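You operate a simulated robot arm through the tools that you are given. There is no shell and no other tool. Be economical: measure what you need, move in short steps, check, and stop when the job is done.

The job below is to be done with a simulated two-armed robot. You get a single attempt, and the scene is never put back.

## Task
Take the orange sack and put it on the long table. Take the green net on the long table and put it away on the middle shelf of the sack rack. Open the yellow drawer. Any order will do.

Only the result counts: the job must be done as asked and must still hold three seconds after the hand-in. Knocking over, shifting, dropping, spilling or breaking anything else fails it.

## Robot
Two 7-joint arms with fingered hands on one trunk, on a base that drives. Base frame: it is fixed to the floor where the robot stands at the start and does not move with it; the origin is under the middle of the robot, x ahead of it, y to its left, z up. Readings come in m, rad, newtons and seconds.
The left shoulder is at the start at [0.051, 0.152, 1.147], the right one opposite. With the tool pointing down near the work surface each hand reaches from about 0.38 to 0.8 m from the robot's upright axis, wherever it stands, measured 20 degrees to its own side. Places, roughly: green net [1.25, -0.75, 0.75]; long table [1.5, -1.8, 0.8]; middle shelf of the sack rack (82x17 cm) [0.4, 0, 0.48]; yellow drawer [-1.9, -2.8, 0.8]. Payload 3.8 kg a hand.
The TCP of each hand is the grasp point between the finger pads, 0.03 m short of the fingertips. In the tool frame z runs along the fingers and y along their closing line. Largest opening 0.104 m; the body of the gripper starts 0.035 m behind the TCP. The gripper is a hand of 5 fingers: y runs from the thumb to the fingers, the wrist lies at [-0.015, -0.104, -0.178] in the tool frame, and closing takes about 1.5 s.
Orientation is told as [roll, pitch, yaw] about the base's x, y, z axes, in that order, counted from this pose: with the fingers straight down and the wrist toward the robot, the tool's x, y and z point along [0, 1, 0], [1, 0, 0] and [0, 0, -1] of the base frame.

## Interface
- The arms move only by the tool drive_tool. It takes "left_moves", "right_moves" or both (then of equal length, played together; a hand with none holds still); each is text: rows parted by semicolons, each of 7 numbers parted by spaces: the opening, from 0 (shut) to 1 (fully open), then the shift along the base's x, y, z in m, then the turn, a rotation vector about the base's x, y, z in rad. In form: jaw dx dy dz wx wy wz; .... A call has 1 to 20 rows; each row is the pose to reach, as a shift and turn from the pose commanded when the call began. Each row takes 0.2 s and may step no farther than 0.05 m and 0.15 rad from the row before; otherwise, or with a gripper value out of range, the whole call is refused. Where a pose cannot be reached the arm comes as near as it can. A force on the tool above 40 N (or 10 N above the force at the start of the call, whichever is more), or a blocked arm, ends the call early, and 0.2 s more pass. Each finger travels about 0.072 m/s and halts on what it meets, pressing with about 25 N; the grip force reading is that of the motor and also rises with nothing between the fingers. The clock runs only during rows and for 0.2 s after the last one: add rows that repeat a pose to give the fingers time. It gives the time, the measured TCP pose, the force on the tool (base axes), the opening and the grip force at its end, in the units of the frame above (readings bear some noise), with the torque about the TCP (base axes, N m) and any sound that the robot's microphone picked up, and new pictures: "pictures" is both (left out), scene, wrist or none (wrist: the cameras of the hands that moved).
- Cameras (640 x 400 px; columns grow to the right, rows downward): "scene" is now at [0.1387, -0.0317, 1.2795]; the picture's right is [-0.38, -0.92, 0.05], its down [-0.70, 0.25, -0.67] and it looks along [0.61, -0.30, -0.74] (base axes); focal length 214 px, centre (320, 200). "left" rides on the left gripper at [-0.08, -0.078, -0.141] in its tool frame; the picture's right is [-0.78, -0.30, 0.56], its down [0.53, -0.78, 0.33] and it looks along [0.33, 0.56, 0.76] (tool axes); focal length 247 px, centre (320, 200). "right" rides on the right gripper at [0.08, -0.078, -0.141] in its tool frame; the picture's right is [-0.78, 0.30, -0.56], its down [-0.54, -0.78, 0.33] and it looks along [-0.33, 0.56, 0.76] (tool axes); focal length 247 px, centre (320, 200). There is no depth. A picture from a camera that has moved, and an enlarged one, comes with that camera's place and axes in the base frame and with its lens.
- slide_trunk(by): slides the trunk up (or, below 0, down) by that many m; the arms and the scene camera ride with it, the base frame stays. It gives what a move gives, with no picture.
- drive_base(legs): drives the robot by 1 to 6 legs, each [ahead, left, turn to the left] in m, m and rad, along the robot's own axes; the way and the turn of a leg run together, so that a leg with both is an arc; at most 1.5 m and 3.142 rad a leg. The arms and the cameras ride along, it lands a little off, and it stops where it bumps. It gives what a move gives, and a new picture of the scene camera.
- hand_shape(shape, hand): the hand has 5 fingers and takes this shape, open, in about a second: jaw (thumb against the fingers, like two jaws); tri (thumb and two fingers); tip (a fingertip pinch); poke (one finger out to press); point (the index stretched); flat (the hand flat); cup (the hand cupped); fist (a fist). The gripper value then closes the fingers along that shape, each until it touches; the sizes above hold for jaw. It gives what a move gives, with no picture.
- pan_tilt(pan, tilt): turns the head with the scene camera to pan (to the left, within 1.396 rad either way) and tilt (down, from -0.506 to 1.204), counted from straight ahead of the robot. It gives what a move gives, and a new picture of the scene camera.
- zoom(camera, box): a new picture of the part [left, top, right, bottom] of that camera's present view, enlarged. The clock stands still meanwhile.
- hand_in(): hands the job in; it is judged then, once.

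Work in short steps. Places have to be worked out from the pictures, the camera data and where the tool is seen: move nearer, look again, correct. Check each grasp and each placing, and mend what went wrong. You have 165 turns and 260 pictures in all, those below and enlarged ones among them. Open the grippers and draw the arms clear of the work before you hand the job in, unless the task says otherwise; then end with one line.

The tools are called by a JSON object that holds its "api" and its "payload". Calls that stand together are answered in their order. drive_tool: Moves the arms, as the interface text tells. Its arguments: {"type":"object","properties":{"left_moves":{"type":"string"},"right_moves":{"type":"string"},"pictures":{"type":"string","enum":["both","scene","wrist","none"]}},"required":[]} The other tools are called the same way: slide_trunk (by) slides the trunk up or down; hand_shape (shape, hand) gives the hand a shape; drive_base (legs) drives the base; pan_tilt (pan, tilt) turns the head that bears the scene camera; zoom (camera, box) takes an enlarged picture of a part of a camera's view; hand_in () hands the job in.

At the start:

```text
time_s: 0.0
left_tcp_pos: [0.3644, 0.0102, 1.0763]
left_tcp_rot: [0.001, 0.002, 0.0]
left_force: [0.7, -0.1, 0.8]
left_torque: [0.04, -0.02, -0.01]
left_gripper_width: 0.1036
left_finger_force: 0.2
left_shape: jaw
right_tcp_pos: [0.4001, -0.4427, 1.1232]
right_tcp_rot: [-0.001, 0.0, 0.001]
right_force: [-0.2, -0.3, -0.1]
right_torque: [-0.04, -0.01, 0.02]
right_gripper_width: 0.1037
right_finger_force: 0.1
right_shape: jaw
trunk travel left (down, up): [-0.225, 0.231]
robot x, y, heading: [-0.0021, 0.0014, 0.005]
head pan, tilt: [-0.396, 0.702]
```

scene: 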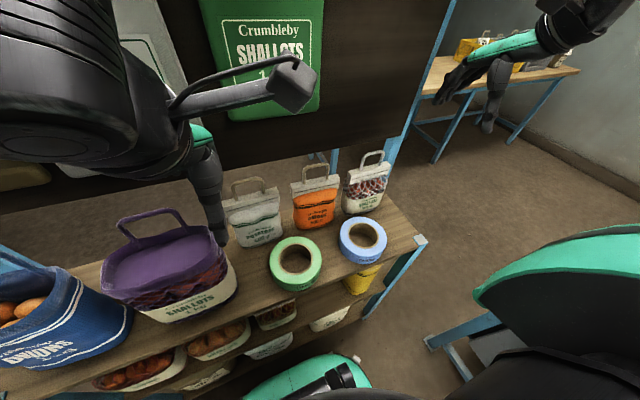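
right: 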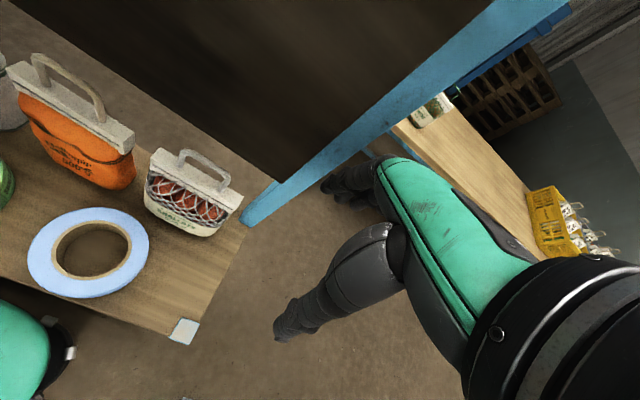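
left: 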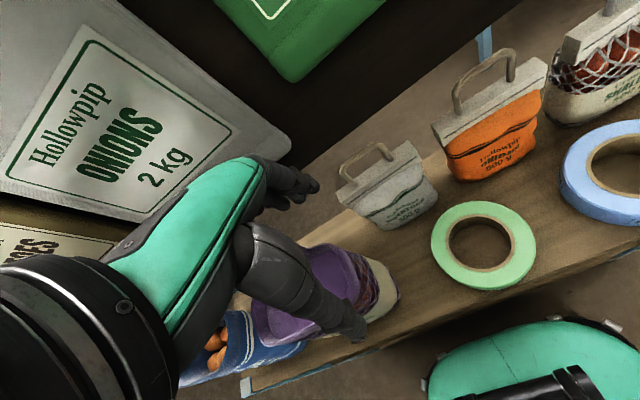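

The scene shows the orange sack on the rack's top, near x 0.5, y -0.2, with other goods close by. I look toward the long table first.

{"api": "pan_tilt", "payload": {"pan": -0.9, "tilt": 0.4}}

{"api": "zoom", "payload": {"camera": "left", "box": [320, 0, 640, 200]}}

```text
time_s: 0.9
left_tcp_pos: [0.3651, 0.009, 1.0762]
left_tcp_rot: [0.0, 0.0, 0.001]
left_force: [0.0, 1.0, -0.2]
left_torque: [0.02, 0.0, -0.02]
left_gripper_width: 0.1037
left_finger_force: 0.0
left_shape: jaw
right_tcp_pos: [0.3995, -0.4422, 1.1228]
right_tcp_rot: [0.0, 0.001, -0.001]
right_force: [-0.6, -0.6, -0.1]
right_torque: [-0.01, -0.01, -0.03]
right_gripper_width: 0.1035
right_finger_force: 0.1
right_shape: jaw
trunk travel left (down, up): [-0.225, 0.231]
robot x, y, heading: [-0.0026, -0.0007, 0.001]
head pan, tilt: [-0.901, 0.4]
camera scene: at [0.1221, -0.0715, 1.3091], right [-0.78, -0.62, 0.11], down [-0.37, 0.31, -0.88], along [0.51, -0.72, -0.47], focal length 214 px, centre (320, 200)
```

scene: 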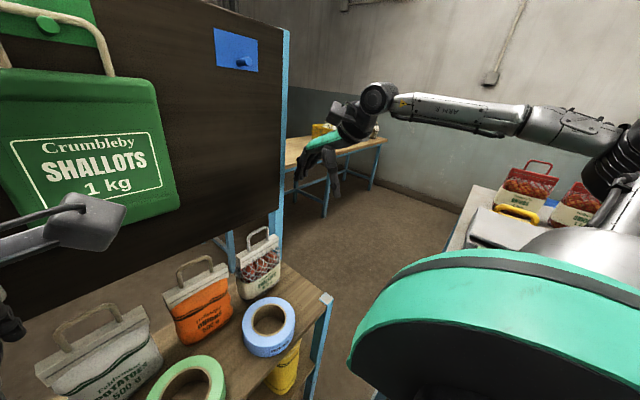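

```text
2.00 times, centred on (480, 100) of left
camera zoom: at [0.2872, -0.0705, 1.2172], right [-0.3, -0.78, -0.56], down [-0.78, 0.53, -0.33], along [0.56, 0.33, -0.76], focal length 494 px, centre (0, 400)
```

zoom: 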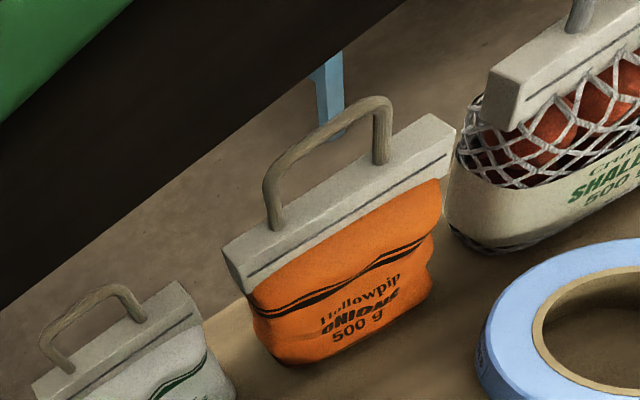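

The far table straight ahead is the long table; I look further right for the yellow drawer.

{"api": "pan_tilt", "payload": {"pan": -1.39, "tilt": 0.2}}

{"api": "zoom", "payload": {"camera": "right", "box": [320, 0, 640, 200]}}

```text
time_s: 1.9
left_tcp_pos: [0.364, 0.0115, 1.0746]
left_tcp_rot: [0.0, 0.001, -0.001]
left_force: [0.4, -0.8, -0.3]
left_torque: [-0.01, -0.01, -0.01]
left_gripper_width: 0.1036
left_finger_force: 0.0
left_shape: jaw
right_tcp_pos: [0.4003, -0.4414, 1.1228]
right_tcp_rot: [0.0, -0.001, -0.001]
right_force: [0.5, 0.2, -0.5]
right_torque: [0.02, -0.01, 0.02]
right_gripper_width: 0.1038
right_finger_force: 0.0
right_shape: jaw
trunk travel left (down, up): [-0.225, 0.231]
robot x, y, heading: [0.0002, 0.0014, 0.0]
head pan, tilt: [-1.389, 0.201]
camera scene: at [0.0843, -0.0906, 1.3332], right [-0.97, -0.18, 0.14], down [-0.17, 0.2, -0.96], along [0.15, -0.96, -0.22], focal length 214 px, centre (320, 200)
```

scene: 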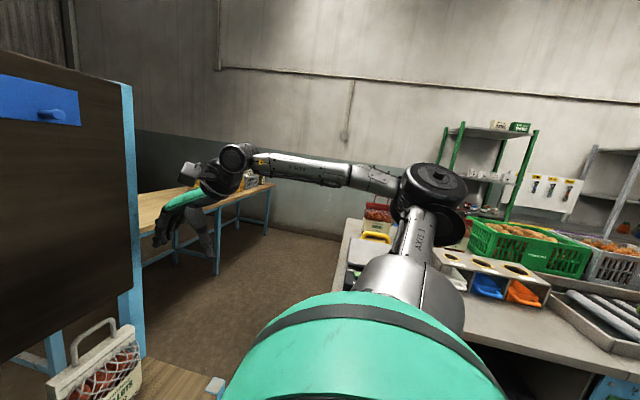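

```text
2.00 times, centred on (480, 100) of right
camera zoom: at [0.3236, -0.3613, 1.2634], right [0.3, -0.78, 0.56], down [-0.78, -0.54, -0.33], along [0.56, -0.33, -0.76], focal length 494 px, centre (0, 400)
```

zoom: 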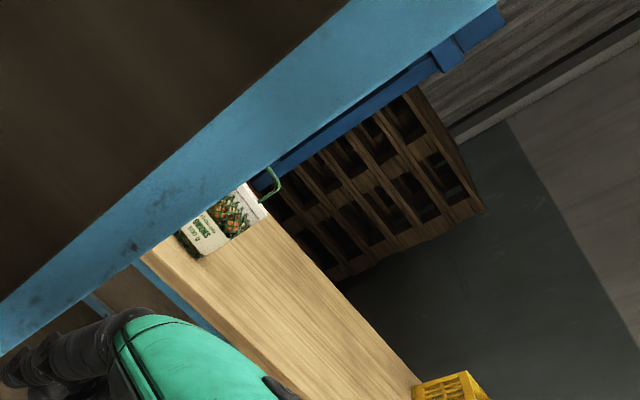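

Triangulating from the left camera and the head camera puts the orange sack's handle top at about [0.475, -0.183, 1.0], with its bar along y. I move the right hand over it and look.

{"api": "drive_tool", "payload": {"right_moves": "1 0.012 0.043 0 0 0 0; 1 0.024 0.086 0 0 0 -0.03; 1 0.036 0.129 0 0 0 -0.06; 1 0.048 0.172 0 0 0 -0.09; 1 0.06 0.215 0 0 0 -0.1; 1 0.075 0.26 -0.01 0 0 -0.1", "pictures": "wrist"}}

{"api": "pan_tilt", "payload": {"pan": -0.4, "tilt": 0.75}}

```text
time_s: 3.0
left_tcp_pos: [0.3555, 0.0079, 1.0786]
left_tcp_rot: [0.001, -0.007, -0.008]
left_force: [0.7, 0.1, 0.5]
left_torque: [-0.02, 0.03, 0.0]
left_gripper_width: 0.1039
left_finger_force: 0.1
left_shape: jaw
right_tcp_pos: [0.4377, -0.2571, 1.1231]
right_tcp_rot: [-0.008, 0.013, -0.11]
right_force: [-39.4, -7.6, 5.5]
right_torque: [-0.01, -0.75, -1.3]
right_gripper_width: 0.0957
right_finger_force: 0.1
right_shape: jaw
trunk travel left (down, up): [-0.225, 0.231]
robot x, y, heading: [-0.0047, 0.0003, -0.012]
head pan, tilt: [-1.389, 0.201]
stopped in row 5 (right hand): the force on the tool passed its limit at 50 N (the readings are from after the stop); the commanded pose is now the measured one
camera right: at [0.3725, -0.1682, 1.2637], right [0.22, -0.8, 0.56], down [-0.83, -0.45, -0.32], along [0.51, -0.4, -0.77], focal length 247 px, centre (320, 200)
```

right: 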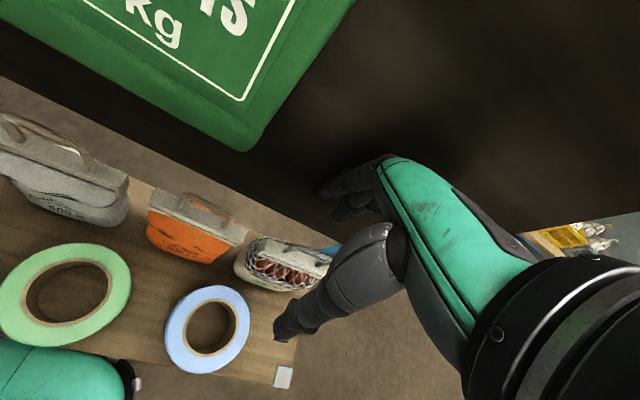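

```text
time_s: 4.3
left_tcp_pos: [0.3555, 0.0066, 1.079]
left_tcp_rot: [0.003, -0.008, -0.005]
left_force: [0.1, 0.1, -0.4]
left_torque: [0.03, 0.01, -0.01]
left_gripper_width: 0.1035
left_finger_force: 0.1
left_shape: jaw
right_tcp_pos: [0.439, -0.2577, 1.1233]
right_tcp_rot: [-0.005, 0.007, -0.105]
right_force: [-43.6, -5.4, 3.5]
right_torque: [-0.04, -0.64, -1.25]
right_gripper_width: 0.0878
right_finger_force: 0.0
right_shape: jaw
trunk travel left (down, up): [-0.225, 0.231]
robot x, y, heading: [0.0008, 0.0009, -0.001]
head pan, tilt: [-0.4, 0.75]
camera scene: at [0.1253, -0.0334, 1.2768], right [-0.39, -0.92, 0.05], down [-0.72, 0.27, -0.64], along [0.58, -0.29, -0.77], focal length 214 px, centre (320, 200)
```

scene: 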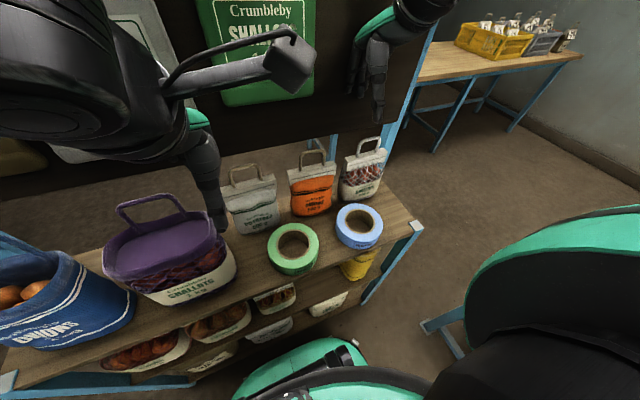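

The fingers met the hanging board, whose face is about x 0.49 with its bottom edge near z 1.0, just above the sack's handle. I back off and turn the hand so it closes along y and can come in from the robot's side, slanted.

{"api": "drive_tool", "payload": {"right_moves": "1 -0.04 -0.01 0 0 0 0.07; 1 -0.08 -0.03 0.01 0 0 0.21; 1 -0.09 -0.05 0.02 0 0 0.35; 1 -0.09 -0.06 0.03 0 0 0.49; 1 -0.09 -0.07 0.03 0 0 0.63; 1 -0.09 -0.07 0.03 0 0 0.77; 1 -0.09 -0.07 0.03 0 0 0.91; 1 -0.09 -0.07 0.03 0 0 1.05; 1 -0.09 -0.07 0.03 0 0 1.19; 1 -0.09 -0.07 0.03 0 0 1.33; 1 -0.09 -0.07 0.03 0 0 1.47; 1 -0.09 -0.07 0.03 0 0 1.6; 1 -0.09 -0.07 0.03 0 0 1.67", "pictures": "scene"}}

```text
time_s: 7.1
left_tcp_pos: [0.3632, 0.01, 1.0767]
left_tcp_rot: [-0.003, 0.001, -0.004]
left_force: [-0.2, 0.0, -0.3]
left_torque: [-0.05, 0.0, 0.02]
left_gripper_width: 0.1036
left_finger_force: 0.1
left_shape: jaw
right_tcp_pos: [0.2323, -0.1698, 1.2038]
right_tcp_rot: [-0.004, 0.011, 1.566]
right_force: [-0.1, 0.0, -0.4]
right_torque: [-0.03, 0.02, -0.01]
right_gripper_width: 0.1041
right_finger_force: 0.0
right_shape: jaw
right hand out of reach, approached as far as the arm can: row 5, 6, 7, 8, 9, 10, 11, 12, 13
trunk travel left (down, up): [-0.225, 0.231]
robot x, y, heading: [-0.0003, 0.0006, -0.004]
head pan, tilt: [-0.4, 0.75]
camera scene: at [0.1353, -0.0307, 1.2757], right [-0.39, -0.92, 0.06], down [-0.72, 0.27, -0.64], along [0.57, -0.29, -0.77], focal length 214 px, centre (320, 200)
```

scene: 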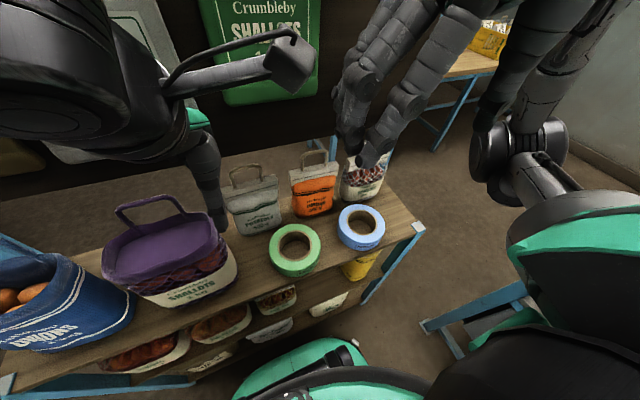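

Pure yaw of 90 degrees is awkward at that spot, so I add the slant while moving to a stand-off ahead of the handle and see whether the arm can reach it.

{"api": "drive_tool", "payload": {"right_moves": "1 0.02 -0.01 -0.01 0 -0.13 0; 1 0.045 -0.02 -0.025 0 -0.26 0; 1 0.07 -0.03 -0.04 0 -0.39 0; 1 0.095 -0.03 -0.055 0 -0.52 0; 1 0.12 -0.03 -0.07 0 -0.65 0; 1 0.14 -0.03 -0.09 0 -0.785 0; 1 0.14 -0.03 -0.09 0 -0.785 0", "pictures": "both"}}

```text
time_s: 8.6
left_tcp_pos: [0.3619, 0.0086, 1.0755]
left_tcp_rot: [0.0, 0.0, -0.002]
left_force: [-0.8, 0.5, -0.6]
left_torque: [0.0, 0.0, 0.02]
left_gripper_width: 0.1036
left_finger_force: 0.2
left_shape: jaw
right_tcp_pos: [0.1966, -0.1309, 1.2542]
right_tcp_rot: [-0.761, 0.019, 1.546]
right_force: [20.7, -18.3, -9.5]
right_torque: [1.46, 0.83, 1.75]
right_gripper_width: 0.104
right_finger_force: 0.0
right_shape: jaw
right hand out of reach, approached as far as the arm can: row 1, 2, 3, 4, 5, 6, 7
trunk travel left (down, up): [-0.225, 0.231]
robot x, y, heading: [0.0002, 0.0019, -0.006]
head pan, tilt: [-0.4, 0.75]
stopped in row 7 (right hand): the force on the tool passed its limit at 53 N (the readings are from after the stop); the commanded pose is now the measured one
camera scene: at [0.1333, -0.0349, 1.2771], right [-0.42, -0.9, 0.06], down [-0.71, 0.29, -0.65], along [0.57, -0.32, -0.76], focal length 214 px, centre (320, 200)
camera right: at [0.0405, -0.2034, 1.3018], right [0.18, 0.31, 0.93], down [0.6, -0.79, 0.14], along [0.78, 0.53, -0.33], focal length 247 px, centre (320, 200)
```

scene: 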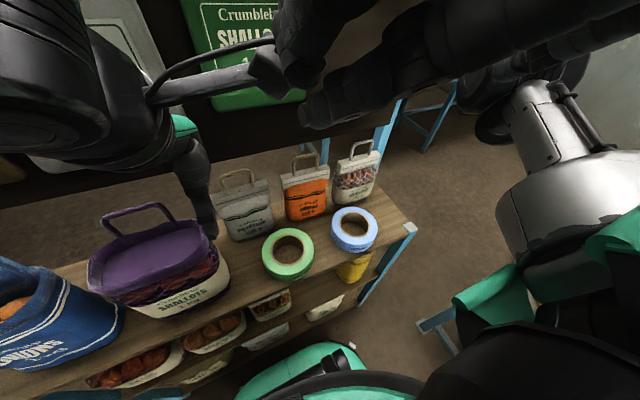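
right: 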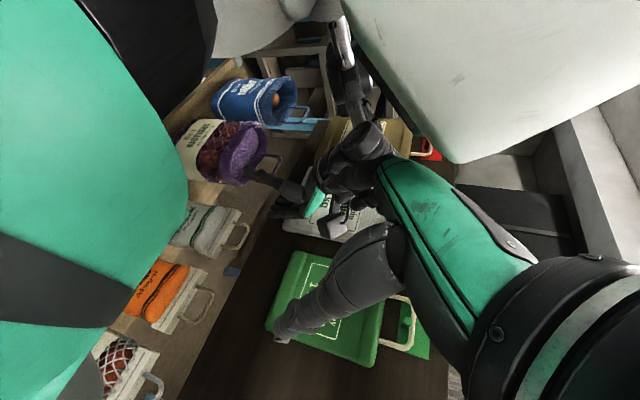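

The arm folded against the head, so that posture is wrong. I unwind it, away to the right, and then try the opposite turn.

{"api": "drive_tool", "payload": {"right_moves": "1 0.03 -0.03 -0.02 0 0.12 0; 1 0.05 -0.06 -0.04 0 0.25 0; 1 0.07 -0.09 -0.05 0 0.38 0; 1 0.09 -0.12 -0.05 0 0.51 0; 1 0.11 -0.15 -0.05 0 0.64 0; 1 0.13 -0.18 -0.05 0 0.76 0", "pictures": "none"}}

{"api": "drive_tool", "payload": {"right_moves": "1 0 -0.02 0 0 0 -0.14; 1 0.02 -0.04 0 0 0 -0.28; 1 0.04 -0.06 0 0 0 -0.42; 1 0.04 -0.08 0 0 0 -0.56; 1 0.04 -0.1 0 0 0 -0.7; 1 0.04 -0.1 0 0 0 -0.84; 1 0.04 -0.1 0 0 0 -0.98; 1 0.04 -0.1 0 0 0 -1.12; 1 0.04 -0.1 0 0 0 -1.26; 1 0.04 -0.1 0 0 0 -1.4; 1 0.04 -0.1 0 0 0 -1.54; 1 0.04 -0.1 0 0 0 -1.55", "pictures": "scene"}}

```text
time_s: 9.9
left_tcp_pos: [0.3637, 0.0076, 1.0769]
left_tcp_rot: [0.0, 0.0, -0.005]
left_force: [0.2, -0.8, 0.3]
left_torque: [0.0, 0.0, 0.0]
left_gripper_width: 0.1037
left_finger_force: 0.1
left_shape: jaw
right_tcp_pos: [0.2265, -0.1848, 1.2304]
right_tcp_rot: [-0.002, 0.024, 1.566]
right_force: [0.1, -0.2, -0.5]
right_torque: [0.0, 0.02, 0.02]
right_gripper_width: 0.1041
right_finger_force: 0.1
right_shape: jaw
right hand out of reach, approached as far as the arm can: row 1, 2, 3, 4, 5, 6
trunk travel left (down, up): [-0.225, 0.231]
robot x, y, heading: [-0.0028, -0.0027, -0.001]
head pan, tilt: [-0.4, 0.75]
```

```text
time_s: 12.6
left_tcp_pos: [0.3641, 0.0068, 1.0751]
left_tcp_rot: [-0.001, 0.001, -0.003]
left_force: [0.4, 0.7, -0.4]
left_torque: [0.01, 0.0, -0.01]
left_gripper_width: 0.1038
left_finger_force: 0.0
left_shape: jaw
right_tcp_pos: [0.2665, -0.2856, 1.2312]
right_tcp_rot: [-0.003, 0.025, 0.016]
right_force: [0.3, -0.3, -0.2]
right_torque: [0.01, 0.02, -0.01]
right_gripper_width: 0.1042
right_finger_force: 0.1
right_shape: jaw
trunk travel left (down, up): [-0.225, 0.231]
robot x, y, heading: [0.0007, 0.0003, -0.006]
head pan, tilt: [-0.4, 0.75]
camera scene: at [0.1363, -0.0326, 1.2755], right [-0.39, -0.92, 0.05], down [-0.73, 0.27, -0.63], along [0.57, -0.29, -0.77], focal length 214 px, centre (320, 200)
```

scene: 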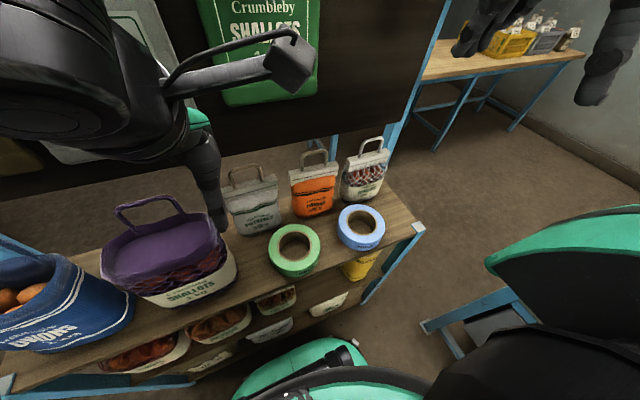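

Now back at neutral and clear, I turn the right hand the other way (yaw -90 degrees) at a clear spot.

{"api": "drive_tool", "payload": {"right_moves": "1 0.03 -0.02 -0.01 0 0 -0.14; 1 0.06 -0.04 -0.03 0 0 -0.28; 1 0.08 -0.05 -0.05 0 0 -0.42; 1 0.08 -0.05 -0.05 0 0 -0.56; 1 0.08 -0.05 -0.05 0 0 -0.7; 1 0.08 -0.05 -0.05 0 0 -0.84; 1 0.08 -0.05 -0.05 0 0 -0.98; 1 0.08 -0.05 -0.05 0 0 -1.12; 1 0.08 -0.05 -0.05 0 0 -1.26; 1 0.08 -0.05 -0.05 0 0 -1.4; 1 0.08 -0.05 -0.05 0 0 -1.54; 1 0.08 -0.05 -0.05 0 0 -1.58", "pictures": "scene"}}

```text
time_s: 15.2
left_tcp_pos: [0.3624, 0.0086, 1.0759]
left_tcp_rot: [0.0, 0.0, -0.001]
left_force: [-0.8, 0.0, -0.4]
left_torque: [0.02, -0.01, -0.02]
left_gripper_width: 0.1037
left_finger_force: 0.0
left_shape: jaw
right_tcp_pos: [0.3456, -0.3342, 1.1824]
right_tcp_rot: [-0.004, 0.024, -1.565]
right_force: [0.2, 0.4, -0.7]
right_torque: [-0.01, -0.03, 0.01]
right_gripper_width: 0.1041
right_finger_force: 0.1
right_shape: jaw
trunk travel left (down, up): [-0.225, 0.231]
robot x, y, heading: [-0.0026, 0.0025, -0.007]
head pan, tilt: [-0.4, 0.75]
camera scene: at [0.135, -0.0322, 1.2757], right [-0.39, -0.92, 0.05], down [-0.72, 0.27, -0.64], along [0.57, -0.29, -0.77], focal length 214 px, centre (320, 200)
```

scene: 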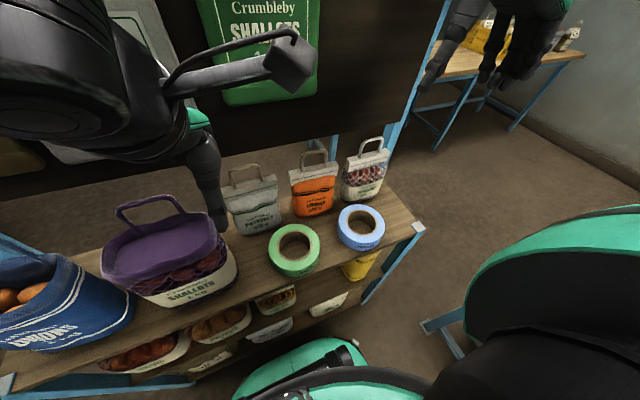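

That turn works. I now slant the hand forward while moving nearer, and draw the left hand away to the left to make room.

{"api": "drive_tool", "payload": {"right_moves": "0.9 0 0 0 0 -0.13 0; 0.9 0 0.01 -0.01 0 -0.26 0; 0.9 0.01 0.02 -0.02 0 -0.39 0; 0.9 0.02 0.03 -0.03 0 -0.52 0; 0.9 0.02 0.04 -0.04 0 -0.65 0; 0.9 0.02 0.05 -0.05 0 -0.785 0; 0.9 0.02 0.06 -0.06 0 -0.785 0", "left_moves": "1 -0.01 0.02 0.01 0 0 0; 1 -0.02 0.04 0.02 0 0 0; 1 -0.03 0.06 0.03 0 0 0; 1 -0.03 0.08 0.04 0 0 0; 1 -0.03 0.1 0.05 0 0 0; 1 -0.03 0.12 0.05 0 0 0; 1 -0.03 0.14 0.05 0 0 0", "pictures": "both"}}

```text
time_s: 16.8
left_tcp_pos: [0.3376, 0.1489, 1.1294]
left_tcp_rot: [0.002, 0.002, -0.005]
left_force: [0.1, 0.0, -0.4]
left_torque: [-0.01, 0.01, 0.0]
left_gripper_width: 0.1036
left_finger_force: 0.1
left_shape: jaw
left hand out of reach, approached as far as the arm can: row 7
right_tcp_pos: [0.4037, -0.2627, 1.1436]
right_tcp_rot: [0.781, 0.013, -1.547]
right_force: [-0.1, -0.4, -0.3]
right_torque: [-0.03, -0.03, 0.0]
right_gripper_width: 0.0936
right_finger_force: 0.1
right_shape: jaw
right hand out of reach, approached as far as the arm can: row 5, 6, 7
trunk travel left (down, up): [-0.225, 0.231]
robot x, y, heading: [-0.0037, 0.0001, -0.002]
head pan, tilt: [-0.4, 0.75]
camera scene: at [0.1349, -0.0311, 1.2758], right [-0.39, -0.92, 0.06], down [-0.72, 0.27, -0.64], along [0.57, -0.29, -0.77], focal length 214 px, centre (320, 200)
camera right: at [0.3599, -0.1862, 1.3001], right [-0.94, -0.31, -0.15], down [-0.16, 0.78, -0.6], along [0.31, -0.54, -0.78], focal length 247 px, centre (320, 200)
camera left: at [0.2599, 0.0677, 1.2711], right [-0.3, -0.77, -0.56], down [-0.78, 0.54, -0.33], along [0.56, 0.33, -0.76], focal length 247 px, centre (320, 200)
```

scene: 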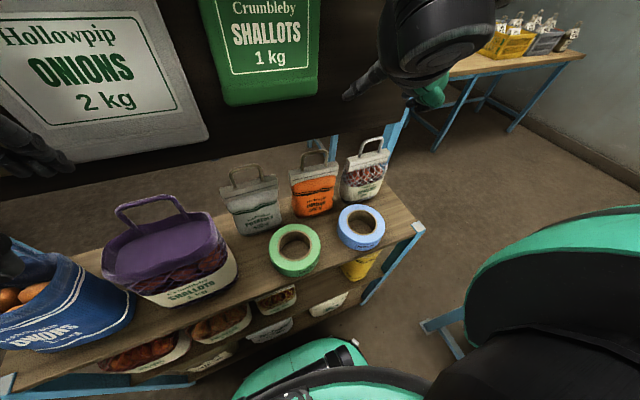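
right: 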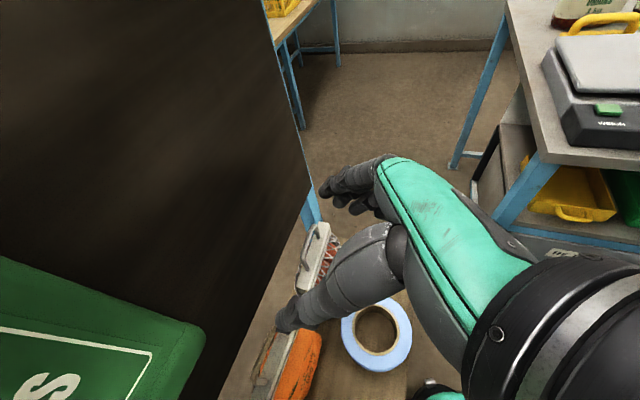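
left: 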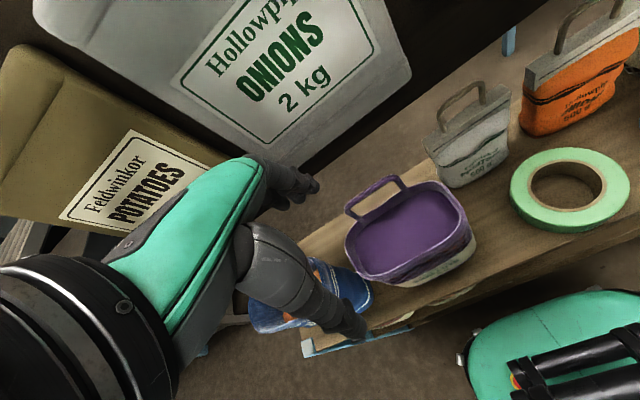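

The hand is at [0.404, -0.263, 1.144] with a 45 degree slant. I bring it in line with the sack, ahead of the handle and below the board's edge, in small rows.

{"api": "drive_tool", "payload": {"right_moves": "0.9 0 0.02 -0.03 0 0 0; 0.9 0 0.04 -0.06 0 0 0; 0.9 0 0.06 -0.08 0 0 0; 0.9 0 0.08 -0.10 0 0 0; 0.9 0 0.08 -0.10 0 0 0", "pictures": "both"}}

```text
time_s: 17.9
left_tcp_pos: [0.336, 0.1461, 1.1304]
left_tcp_rot: [0.002, 0.003, -0.004]
left_force: [-0.7, 1.2, -0.6]
left_torque: [-0.03, -0.03, -0.01]
left_gripper_width: 0.1034
left_finger_force: 0.1
left_shape: jaw
right_tcp_pos: [0.405, -0.1838, 1.043]
right_tcp_rot: [0.781, 0.012, -1.548]
right_force: [-0.4, -0.6, 0.5]
right_torque: [-0.01, -0.01, -0.01]
right_gripper_width: 0.0938
right_finger_force: 0.0
right_shape: jaw
right hand out of reach, approached as far as the arm can: row 1, 2
trunk travel left (down, up): [-0.225, 0.231]
robot x, y, heading: [-0.0013, 0.0008, -0.003]
head pan, tilt: [-0.4, 0.75]
camera scene: at [0.1346, -0.0323, 1.2758], right [-0.39, -0.92, 0.05], down [-0.72, 0.27, -0.64], along [0.57, -0.29, -0.77], focal length 214 px, centre (320, 200)
camera right: at [0.3604, -0.1078, 1.2], right [-0.94, -0.32, -0.16], down [-0.16, 0.78, -0.6], along [0.31, -0.54, -0.78], focal length 247 px, centre (320, 200)
```

scene: 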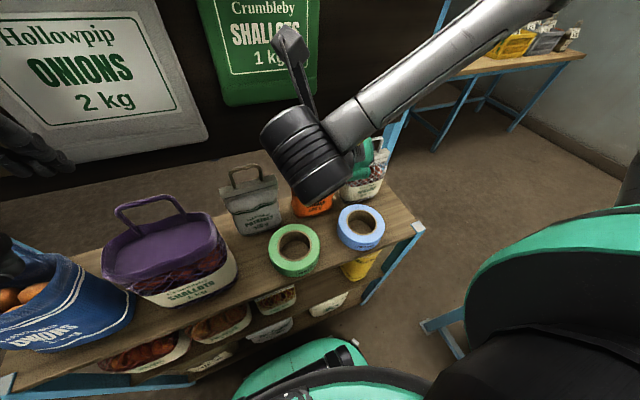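
right: 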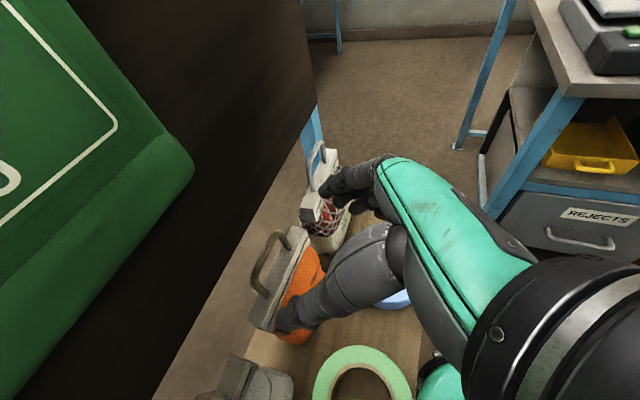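

The hand lines up at [0.405, -0.184, 1.043] and the handle's legs span about y -0.146 to -0.22. I zoom to judge the fingers against the handle, the net and the board.

{"api": "zoom", "payload": {"camera": "right", "box": [220, 130, 460, 360]}}

{"api": "zoom", "payload": {"camera": "left", "box": [400, 0, 640, 150]}}

```text
1.74 times, centred on (340, 245) of right
camera zoom: at [0.3604, -0.1078, 1.2], right [-0.94, -0.32, -0.16], down [-0.16, 0.78, -0.6], along [0.31, -0.54, -0.78], focal length 430 px, centre (285, 122)
```

zoom: 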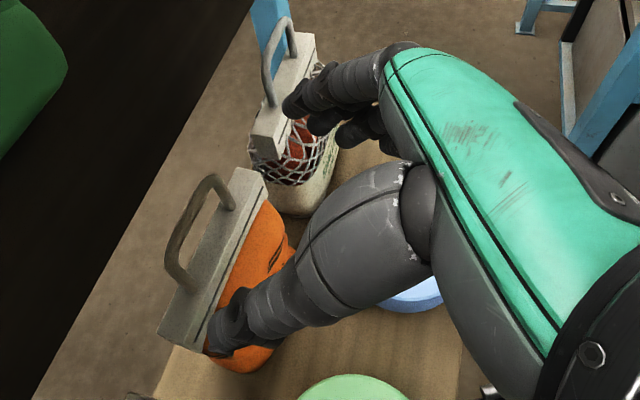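

```text
2.67 times, centred on (520, 75) of left
camera zoom: at [0.2599, 0.0663, 1.2713], right [-0.3, -0.77, -0.56], down [-0.78, 0.54, -0.33], along [0.56, 0.33, -0.76], focal length 659 px, centre (-213, 533)
```

zoom: 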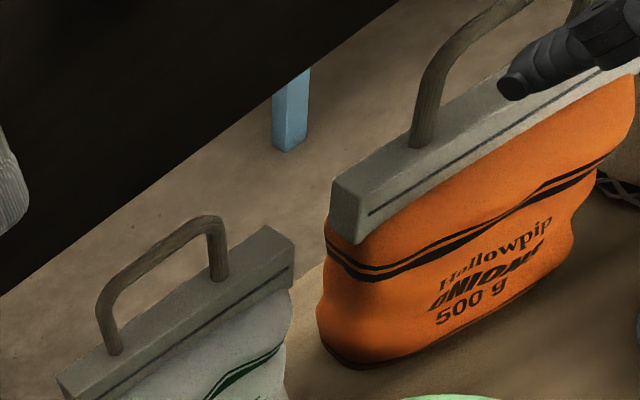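

The hand has four stacked fingers, so I lessen the slant to about 30 degrees, keeping the lower fingers ahead of the sack and the knuckles off the board, and yaw it a little to match the bar.

{"api": "drive_tool", "payload": {"right_moves": "0.95 0.005 0.002 0.01 0.015 0.13 -0.07; 0.95 0.015 0.004 0.02 0.03 0.26 -0.14; 0.95 0.02 0.004 0.015 0.03 0.26 -0.14; 0.95 0.03 0.003 0 0.03 0.26 -0.14; 0.95 0.04 0.002 -0.02 0.03 0.26 -0.14", "pictures": "wrist"}}

{"api": "zoom", "payload": {"camera": "left", "box": [400, 0, 640, 150]}}

```text
time_s: 19.1
left_tcp_pos: [0.3386, 0.1466, 1.1285]
left_tcp_rot: [0.002, 0.003, -0.004]
left_force: [0.5, 0.4, 0.8]
left_torque: [-0.02, 0.02, 0.02]
left_gripper_width: 0.1033
left_finger_force: 0.0
left_shape: jaw
right_tcp_pos: [0.4458, -0.1818, 1.0238]
right_tcp_rot: [0.518, 0.03, -1.694]
right_force: [1.3, 0.7, -0.4]
right_torque: [0.01, 0.0, 0.0]
right_gripper_width: 0.0986
right_finger_force: 0.2
right_shape: jaw
trunk travel left (down, up): [-0.225, 0.231]
robot x, y, heading: [0.0009, 0.0019, -0.003]
head pan, tilt: [-0.4, 0.75]
camera right: at [0.4543, -0.1081, 1.1864], right [-0.98, -0.18, 0.09], down [-0.2, 0.82, -0.53], along [0.02, -0.54, -0.84], focal length 247 px, centre (320, 200)
```

right: 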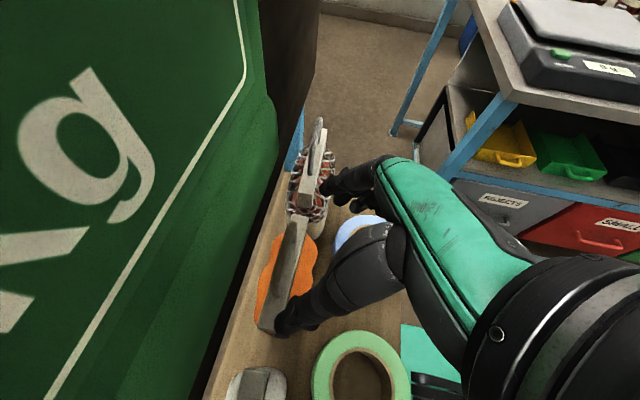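

```text
2.67 times, centred on (520, 75) of left
camera zoom: at [0.2613, 0.0662, 1.2709], right [-0.3, -0.77, -0.56], down [-0.78, 0.54, -0.33], along [0.55, 0.33, -0.76], focal length 659 px, centre (-213, 533)
```

zoom: 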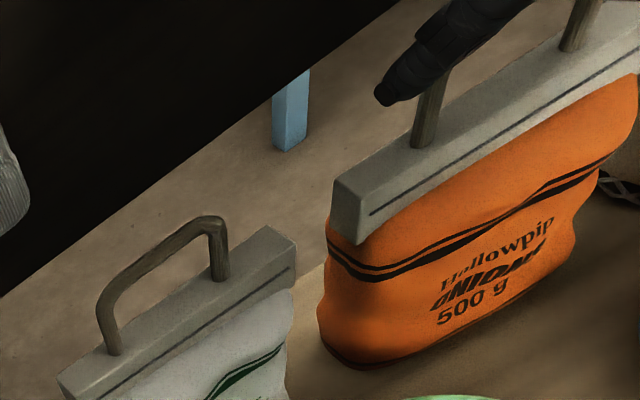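

Handle sits at x about 0.474; the hand is centred in y at -0.182. I descend along the slant to it with the fingers open.

{"api": "drive_tool", "payload": {"right_moves": "0.95 0.008 0 -0.016 0 0 0; 0.95 0.016 -0.001 -0.032 0 0 0; 0.95 0.024 -0.001 -0.046 0 0 0; 0.95 0.026 -0.001 -0.05 0 0 0", "pictures": "wrist"}}

{"api": "zoom", "payload": {"camera": "left", "box": [400, 0, 640, 150]}}

```text
time_s: 20.1
left_tcp_pos: [0.3377, 0.1467, 1.1287]
left_tcp_rot: [0.001, 0.004, -0.004]
left_force: [-0.7, 1.1, -0.4]
left_torque: [-0.02, 0.03, 0.01]
left_gripper_width: 0.1037
left_finger_force: 0.0
left_shape: jaw
right_tcp_pos: [0.4706, -0.1826, 0.9725]
right_tcp_rot: [0.523, 0.03, -1.694]
right_force: [-0.3, 0.5, 0.9]
right_torque: [0.02, -0.02, -0.01]
right_gripper_width: 0.0988
right_finger_force: 0.0
right_shape: jaw
trunk travel left (down, up): [-0.225, 0.231]
robot x, y, heading: [-0.001, 0.001, -0.003]
head pan, tilt: [-0.4, 0.75]
camera right: at [0.4802, -0.1092, 1.1367], right [-0.98, -0.18, 0.09], down [-0.2, 0.82, -0.53], along [0.02, -0.54, -0.84], focal length 247 px, centre (320, 200)
```

right: 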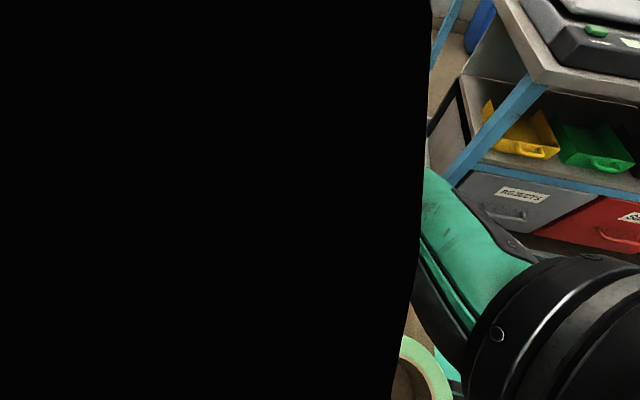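

```text
2.67 times, centred on (520, 75) of left
camera zoom: at [0.2605, 0.0664, 1.2711], right [-0.3, -0.77, -0.56], down [-0.78, 0.54, -0.33], along [0.55, 0.33, -0.76], focal length 659 px, centre (-213, 533)
```

zoom: 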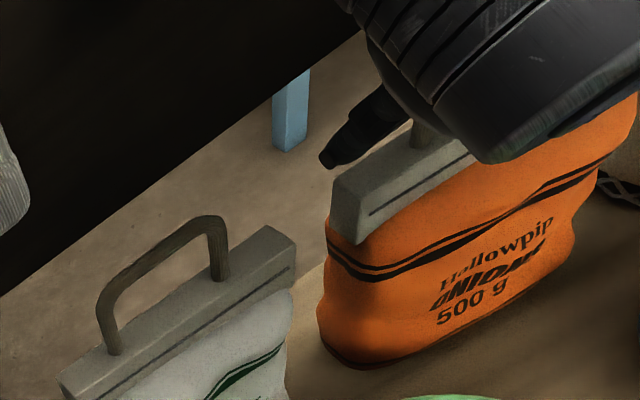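

The hand is in place without contact, thumb outside the left leg of the handle. I close.

{"api": "drive_tool", "payload": {"right_moves": "0.7 0 0 0 0 0 0; 0.5 0 0 0 0 0 0; 0.3 0 0 0 0 0 0; 0.1 0 0 0 0 0 0; 0 0 0 0 0 0 0; 0 0 0 0 0 0 0; 0 0 0 0 0 0 0; 0 0 0 0 0 0 0", "pictures": "none"}}

{"api": "zoom", "payload": {"camera": "left", "box": [400, 0, 640, 150]}}

```text
time_s: 21.9
left_tcp_pos: [0.3361, 0.1469, 1.1293]
left_tcp_rot: [0.001, 0.002, -0.004]
left_force: [0.5, -0.2, -0.2]
left_torque: [0.01, -0.01, 0.01]
left_gripper_width: 0.1038
left_finger_force: 0.1
left_shape: jaw
right_tcp_pos: [0.4697, -0.1827, 0.9729]
right_tcp_rot: [0.523, 0.03, -1.694]
right_force: [2.5, -4.3, 13.1]
right_torque: [-0.37, 0.13, 0.07]
right_gripper_width: 0.0153
right_finger_force: 25.4
right_shape: jaw
trunk travel left (down, up): [-0.225, 0.231]
robot x, y, heading: [0.0005, -0.0, -0.006]
head pan, tilt: [-0.4, 0.75]
```

```text
2.67 times, centred on (520, 75) of left
camera zoom: at [0.2595, 0.066, 1.2715], right [-0.3, -0.77, -0.56], down [-0.78, 0.54, -0.33], along [0.56, 0.33, -0.76], focal length 659 px, centre (-213, 533)
```

zoom: 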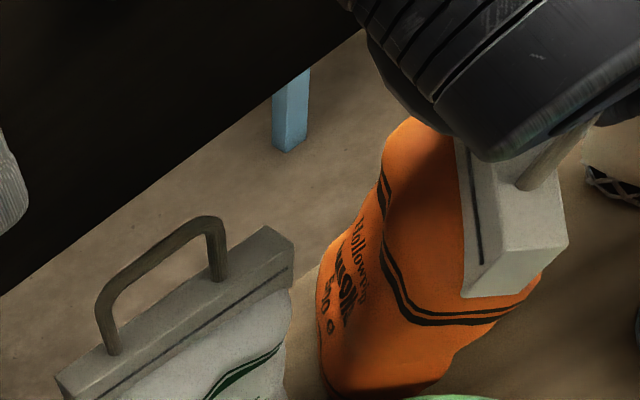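

The sack twisted to line up with the fingers and is held by its handle (0.015 m, grip 25 N). I check the neighbours before lifting.

{"api": "zoom", "payload": {"camera": "scene", "box": [180, 80, 460, 300]}}

{"api": "zoom", "payload": {"camera": "left", "box": [320, 0, 640, 200]}}

```text
1.82 times, centred on (320, 190) of scene
camera zoom: at [0.1342, -0.0325, 1.2759], right [-0.39, -0.92, 0.05], down [-0.72, 0.27, -0.64], along [0.57, -0.29, -0.77], focal length 390 px, centre (320, 218)
```

zoom: 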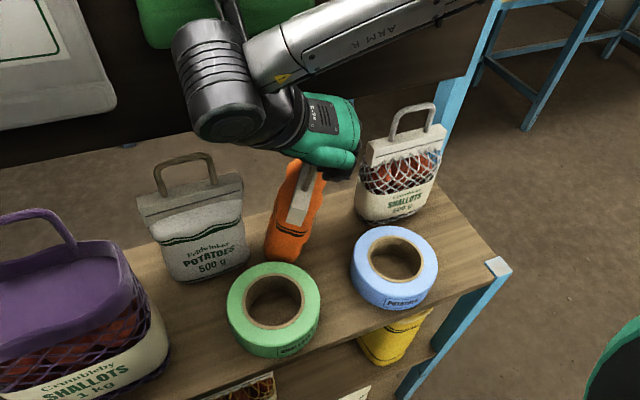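

```text
2.00 times, centred on (480, 100) of left
camera zoom: at [0.2595, 0.066, 1.2715], right [-0.3, -0.77, -0.56], down [-0.78, 0.54, -0.33], along [0.56, 0.33, -0.76], focal length 494 px, centre (0, 400)
```

zoom: 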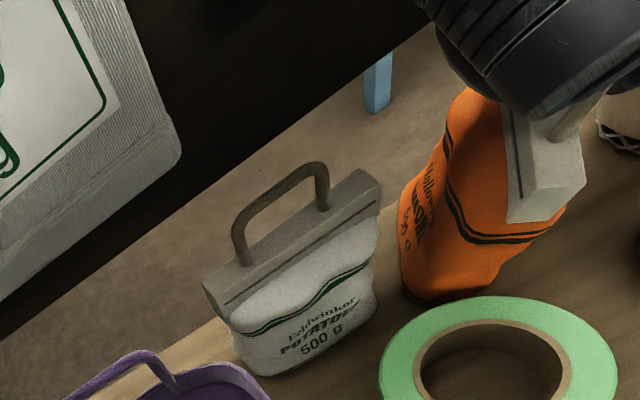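

Neighbours are untouched. I lift a little, draw the sack back from under the board, then raise it.

{"api": "drive_tool", "payload": {"right_moves": "0 0 0 0.01 0 0 0; 0 -0.005 0 0.02 0 0 0; 0 -0.015 0 0.03 0 0 0; 0 -0.035 0 0.04 0 0 0; 0 -0.06 0 0.055 0 0 0; 0 -0.085 0 0.08 0 0 0; 0 -0.1 -0.005 0.11 0 0 0; 0 -0.1 -0.01 0.13 0 0 0", "pictures": "both"}}

```text
time_s: 23.8
left_tcp_pos: [0.3379, 0.1466, 1.1292]
left_tcp_rot: [0.001, 0.003, -0.003]
left_force: [0.6, -0.1, 0.4]
left_torque: [-0.02, -0.01, 0.01]
left_gripper_width: 0.1037
left_finger_force: 0.0
left_shape: jaw
right_tcp_pos: [0.3692, -0.1918, 1.105]
right_tcp_rot: [0.519, 0.029, -1.693]
right_force: [0.4, 0.5, -5.4]
right_torque: [0.07, 0.06, -0.05]
right_gripper_width: 0.013
right_finger_force: 25.1
right_shape: jaw
trunk travel left (down, up): [-0.225, 0.231]
robot x, y, heading: [-0.002, -0.0023, 0.001]
head pan, tilt: [-0.4, 0.75]
camera scene: at [0.1352, -0.0324, 1.2757], right [-0.39, -0.92, 0.05], down [-0.72, 0.27, -0.64], along [0.57, -0.29, -0.77], focal length 214 px, centre (320, 200)
camera right: at [0.3788, -0.1202, 1.2676], right [-0.98, -0.18, 0.09], down [-0.2, 0.82, -0.53], along [0.02, -0.54, -0.84], focal length 247 px, centre (320, 200)
```

scene: 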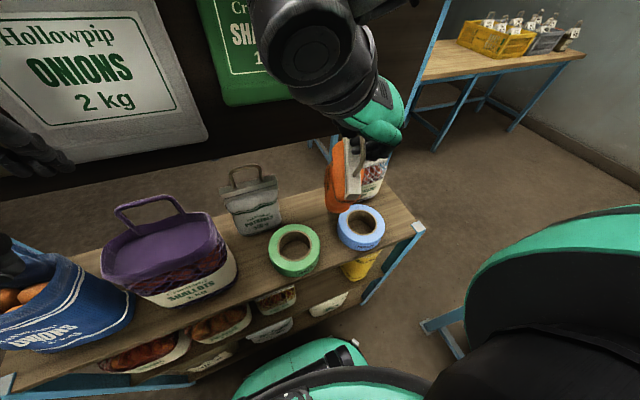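
right: 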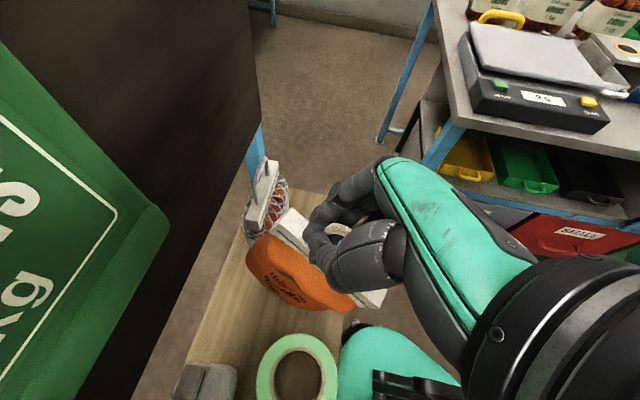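

The sack is held (about 5 N hanging). Before driving I look at the gap between the rack and the bench on my right.

{"api": "pan_tilt", "payload": {"pan": -1.2, "tilt": 0.75}}

{"api": "pan_tilt", "payload": {"pan": 1.2, "tilt": 0.5}}

```text
time_s: 24.9
left_tcp_pos: [0.3382, 0.1472, 1.1296]
left_tcp_rot: [0.002, 0.005, -0.003]
left_force: [0.4, -0.2, 0.8]
left_torque: [-0.03, -0.01, 0.0]
left_gripper_width: 0.1037
left_finger_force: 0.0
left_shape: jaw
right_tcp_pos: [0.3697, -0.1933, 1.1028]
right_tcp_rot: [0.519, 0.03, -1.695]
right_force: [0.1, -0.8, -6.1]
right_torque: [0.06, 0.11, 0.0]
right_gripper_width: 0.0129
right_finger_force: 25.3
right_shape: jaw
trunk travel left (down, up): [-0.225, 0.231]
robot x, y, heading: [-0.0041, 0.0004, -0.009]
head pan, tilt: [-1.201, 0.75]
camera scene: at [0.0895, -0.0772, 1.2822], right [-0.92, -0.36, 0.13], down [-0.35, 0.64, -0.69], along [0.16, -0.68, -0.71], focal length 214 px, centre (320, 200)
```

scene: 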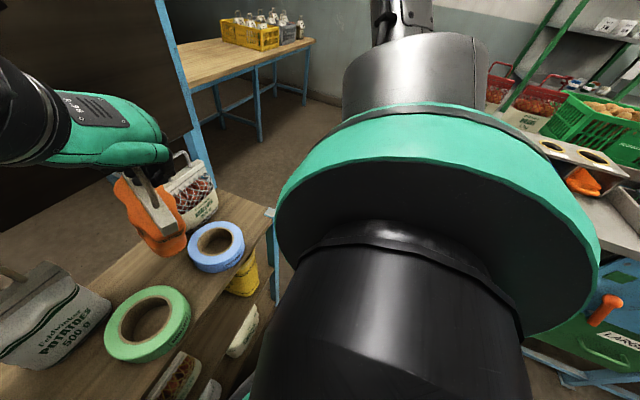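

```text
time_s: 27.1
left_tcp_pos: [0.3374, 0.1472, 1.1301]
left_tcp_rot: [0.002, 0.004, -0.006]
left_force: [-0.6, 0.9, 0.7]
left_torque: [0.02, 0.0, -0.04]
left_gripper_width: 0.1037
left_finger_force: 0.0
left_shape: jaw
right_tcp_pos: [0.37, -0.1929, 1.1038]
right_tcp_rot: [0.518, 0.031, -1.695]
right_force: [-0.1, -0.6, -5.3]
right_torque: [0.05, 0.16, -0.02]
right_gripper_width: 0.0127
right_finger_force: 25.8
right_shape: jaw
trunk travel left (down, up): [-0.225, 0.231]
robot x, y, heading: [0.0014, -0.0001, -0.005]
head pan, tilt: [1.201, 0.499]
camera scene: at [0.096, 0.0848, 1.3035], right [0.92, -0.36, -0.13], down [-0.3, -0.45, -0.84], along [0.25, 0.82, -0.52], focal length 214 px, centre (320, 200)
```

scene: 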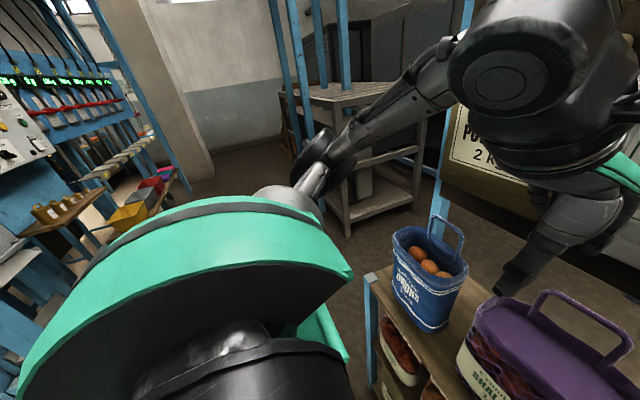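

The way out is unclear, so I look down at the base and the floor on the right side.

{"api": "pan_tilt", "payload": {"pan": -0.7, "tilt": 1.2}}

{"api": "pan_tilt", "payload": {"pan": -1.39, "tilt": 1.2}}

```text
time_s: 28.9
left_tcp_pos: [0.3384, 0.1467, 1.1296]
left_tcp_rot: [0.003, 0.004, -0.004]
left_force: [-0.6, 0.0, 0.1]
left_torque: [-0.01, -0.01, 0.0]
left_gripper_width: 0.1039
left_finger_force: 0.1
left_shape: jaw
right_tcp_pos: [0.3704, -0.193, 1.104]
right_tcp_rot: [0.519, 0.028, -1.693]
right_force: [-0.4, -0.5, -5.6]
right_torque: [0.05, 0.1, 0.02]
right_gripper_width: 0.0124
right_finger_force: 25.1
right_shape: jaw
trunk travel left (down, up): [-0.225, 0.231]
robot x, y, heading: [-0.0042, 0.0014, -0.001]
head pan, tilt: [-0.7, 1.201]
camera scene: at [0.0978, -0.036, 1.249], right [-0.64, -0.76, 0.09], down [-0.76, 0.6, -0.26], along [0.14, -0.23, -0.96], focal length 214 px, centre (320, 200)
```

scene: 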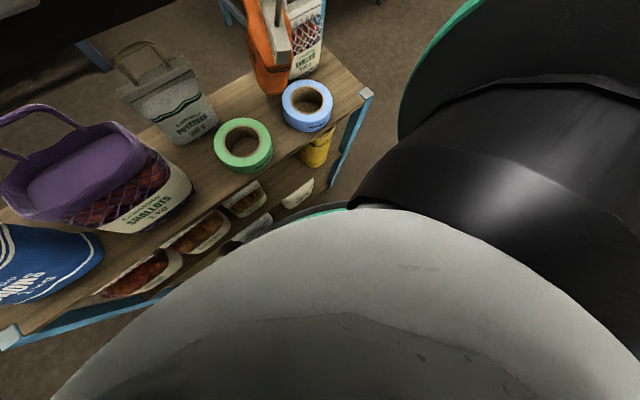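

```text
time_s: 30.0
left_tcp_pos: [0.3379, 0.1477, 1.1296]
left_tcp_rot: [0.003, 0.004, -0.003]
left_force: [-0.7, -1.0, -0.3]
left_torque: [-0.01, 0.03, 0.01]
left_gripper_width: 0.1037
left_finger_force: 0.1
left_shape: jaw
right_tcp_pos: [0.3698, -0.1937, 1.1045]
right_tcp_rot: [0.517, 0.03, -1.696]
right_force: [-0.4, -0.2, -4.6]
right_torque: [0.05, 0.09, 0.03]
right_gripper_width: 0.0126
right_finger_force: 24.4
right_shape: jaw
trunk travel left (down, up): [-0.225, 0.231]
robot x, y, heading: [0.0003, -0.0029, -0.006]
head pan, tilt: [-1.389, 1.201]
camera scene: at [0.0654, -0.0549, 1.2536], right [-0.97, -0.18, 0.14], down [-0.22, 0.92, -0.33], along [-0.07, -0.36, -0.93], focal length 214 px, centre (320, 200)
```

scene: 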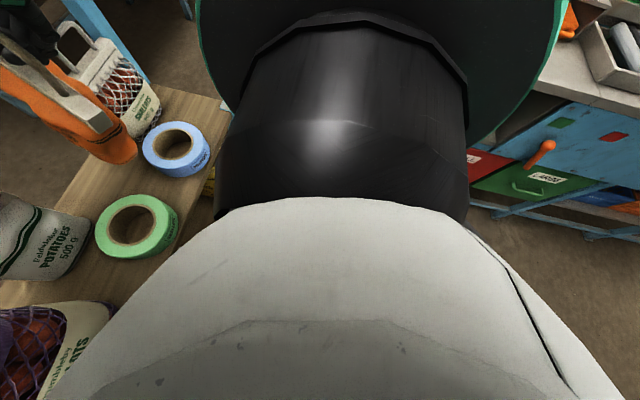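

Bench front is near y -0.75, and the rack's corner near (0.28, -0.39). I lift the sack a bit more, back off slightly, and turn right in part for a better view.

{"api": "drive_tool", "payload": {"right_moves": "0 0 -0.01 0.04 0 0 0; 0 0 -0.02 0.07 0 0 0", "pictures": "none"}}

{"api": "pan_tilt", "payload": {"pan": 0, "tilt": 0.6}}

{"api": "drive_base", "payload": {"legs": [[-0.1, 0, 0], [0, 0, -0.9]]}}

```text
time_s: 30.6
left_tcp_pos: [0.3379, 0.147, 1.1302]
left_tcp_rot: [0.003, 0.0, -0.003]
left_force: [-0.7, 0.0, -0.1]
left_torque: [-0.01, -0.02, -0.01]
left_gripper_width: 0.1037
left_finger_force: 0.2
left_shape: jaw
right_tcp_pos: [0.369, -0.2129, 1.1734]
right_tcp_rot: [0.519, 0.029, -1.695]
right_force: [-0.6, 0.1, -5.5]
right_torque: [0.07, 0.08, 0.0]
right_gripper_width: 0.0125
right_finger_force: 25.3
right_shape: jaw
trunk travel left (down, up): [-0.225, 0.231]
robot x, y, heading: [-0.0005, -0.0002, -0.002]
head pan, tilt: [-1.389, 1.201]
```

```text
time_s: 32.1
left_tcp_pos: [0.3383, 0.1471, 1.1307]
left_tcp_rot: [0.001, 0.003, -0.004]
left_force: [0.4, 1.9, -0.4]
left_torque: [0.04, 0.0, -0.02]
left_gripper_width: 0.1038
left_finger_force: 0.0
left_shape: jaw
right_tcp_pos: [0.3696, -0.213, 1.1722]
right_tcp_rot: [0.518, 0.029, -1.695]
right_force: [1.6, -0.8, -5.2]
right_torque: [0.12, 0.11, 0.02]
right_gripper_width: 0.0124
right_finger_force: 24.5
right_shape: jaw
trunk travel left (down, up): [-0.225, 0.231]
robot x, y, heading: [-0.0007, -0.002, -0.001]
head pan, tilt: [0.0, 0.6]
camera scene: at [0.1493, -0.0002, 1.2867], right [0.0, -1.0, 0.0], down [-0.68, 0.0, -0.74], along [0.74, 0.0, -0.68], focal length 214 px, centre (320, 200)
```

scene: 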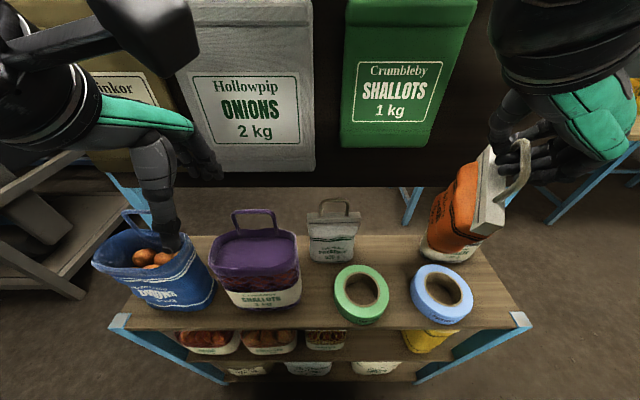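

```text
time_s: 35.6
left_tcp_pos: [0.2255, -0.1731, 1.1295]
left_tcp_rot: [0.001, 0.003, -0.896]
left_force: [0.1, 0.3, -0.4]
left_torque: [-0.01, 0.0, -0.01]
left_gripper_width: 0.1037
left_finger_force: 0.1
left_shape: jaw
right_tcp_pos: [-0.0351, -0.4225, 1.1739]
right_tcp_rot: [0.518, 0.03, -2.587]
right_force: [0.4, 0.3, -5.3]
right_torque: [0.14, -0.03, -0.03]
right_gripper_width: 0.0122
right_finger_force: 25.1
right_shape: jaw
trunk travel left (down, up): [-0.225, 0.231]
robot x, y, heading: [-0.1028, 0.0007, -0.899]
head pan, tilt: [0.0, 0.6]
camera scene: at [-0.0078, -0.1168, 1.2867], right [-0.78, -0.62, 0.0], down [-0.42, 0.53, -0.74], along [0.46, -0.58, -0.68], focal length 214 px, centre (320, 200)
```

scene: 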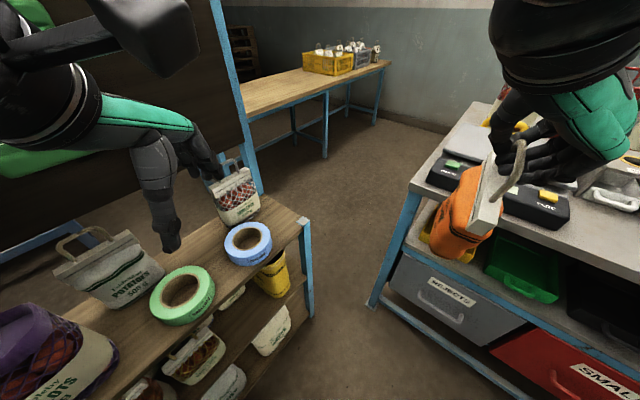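

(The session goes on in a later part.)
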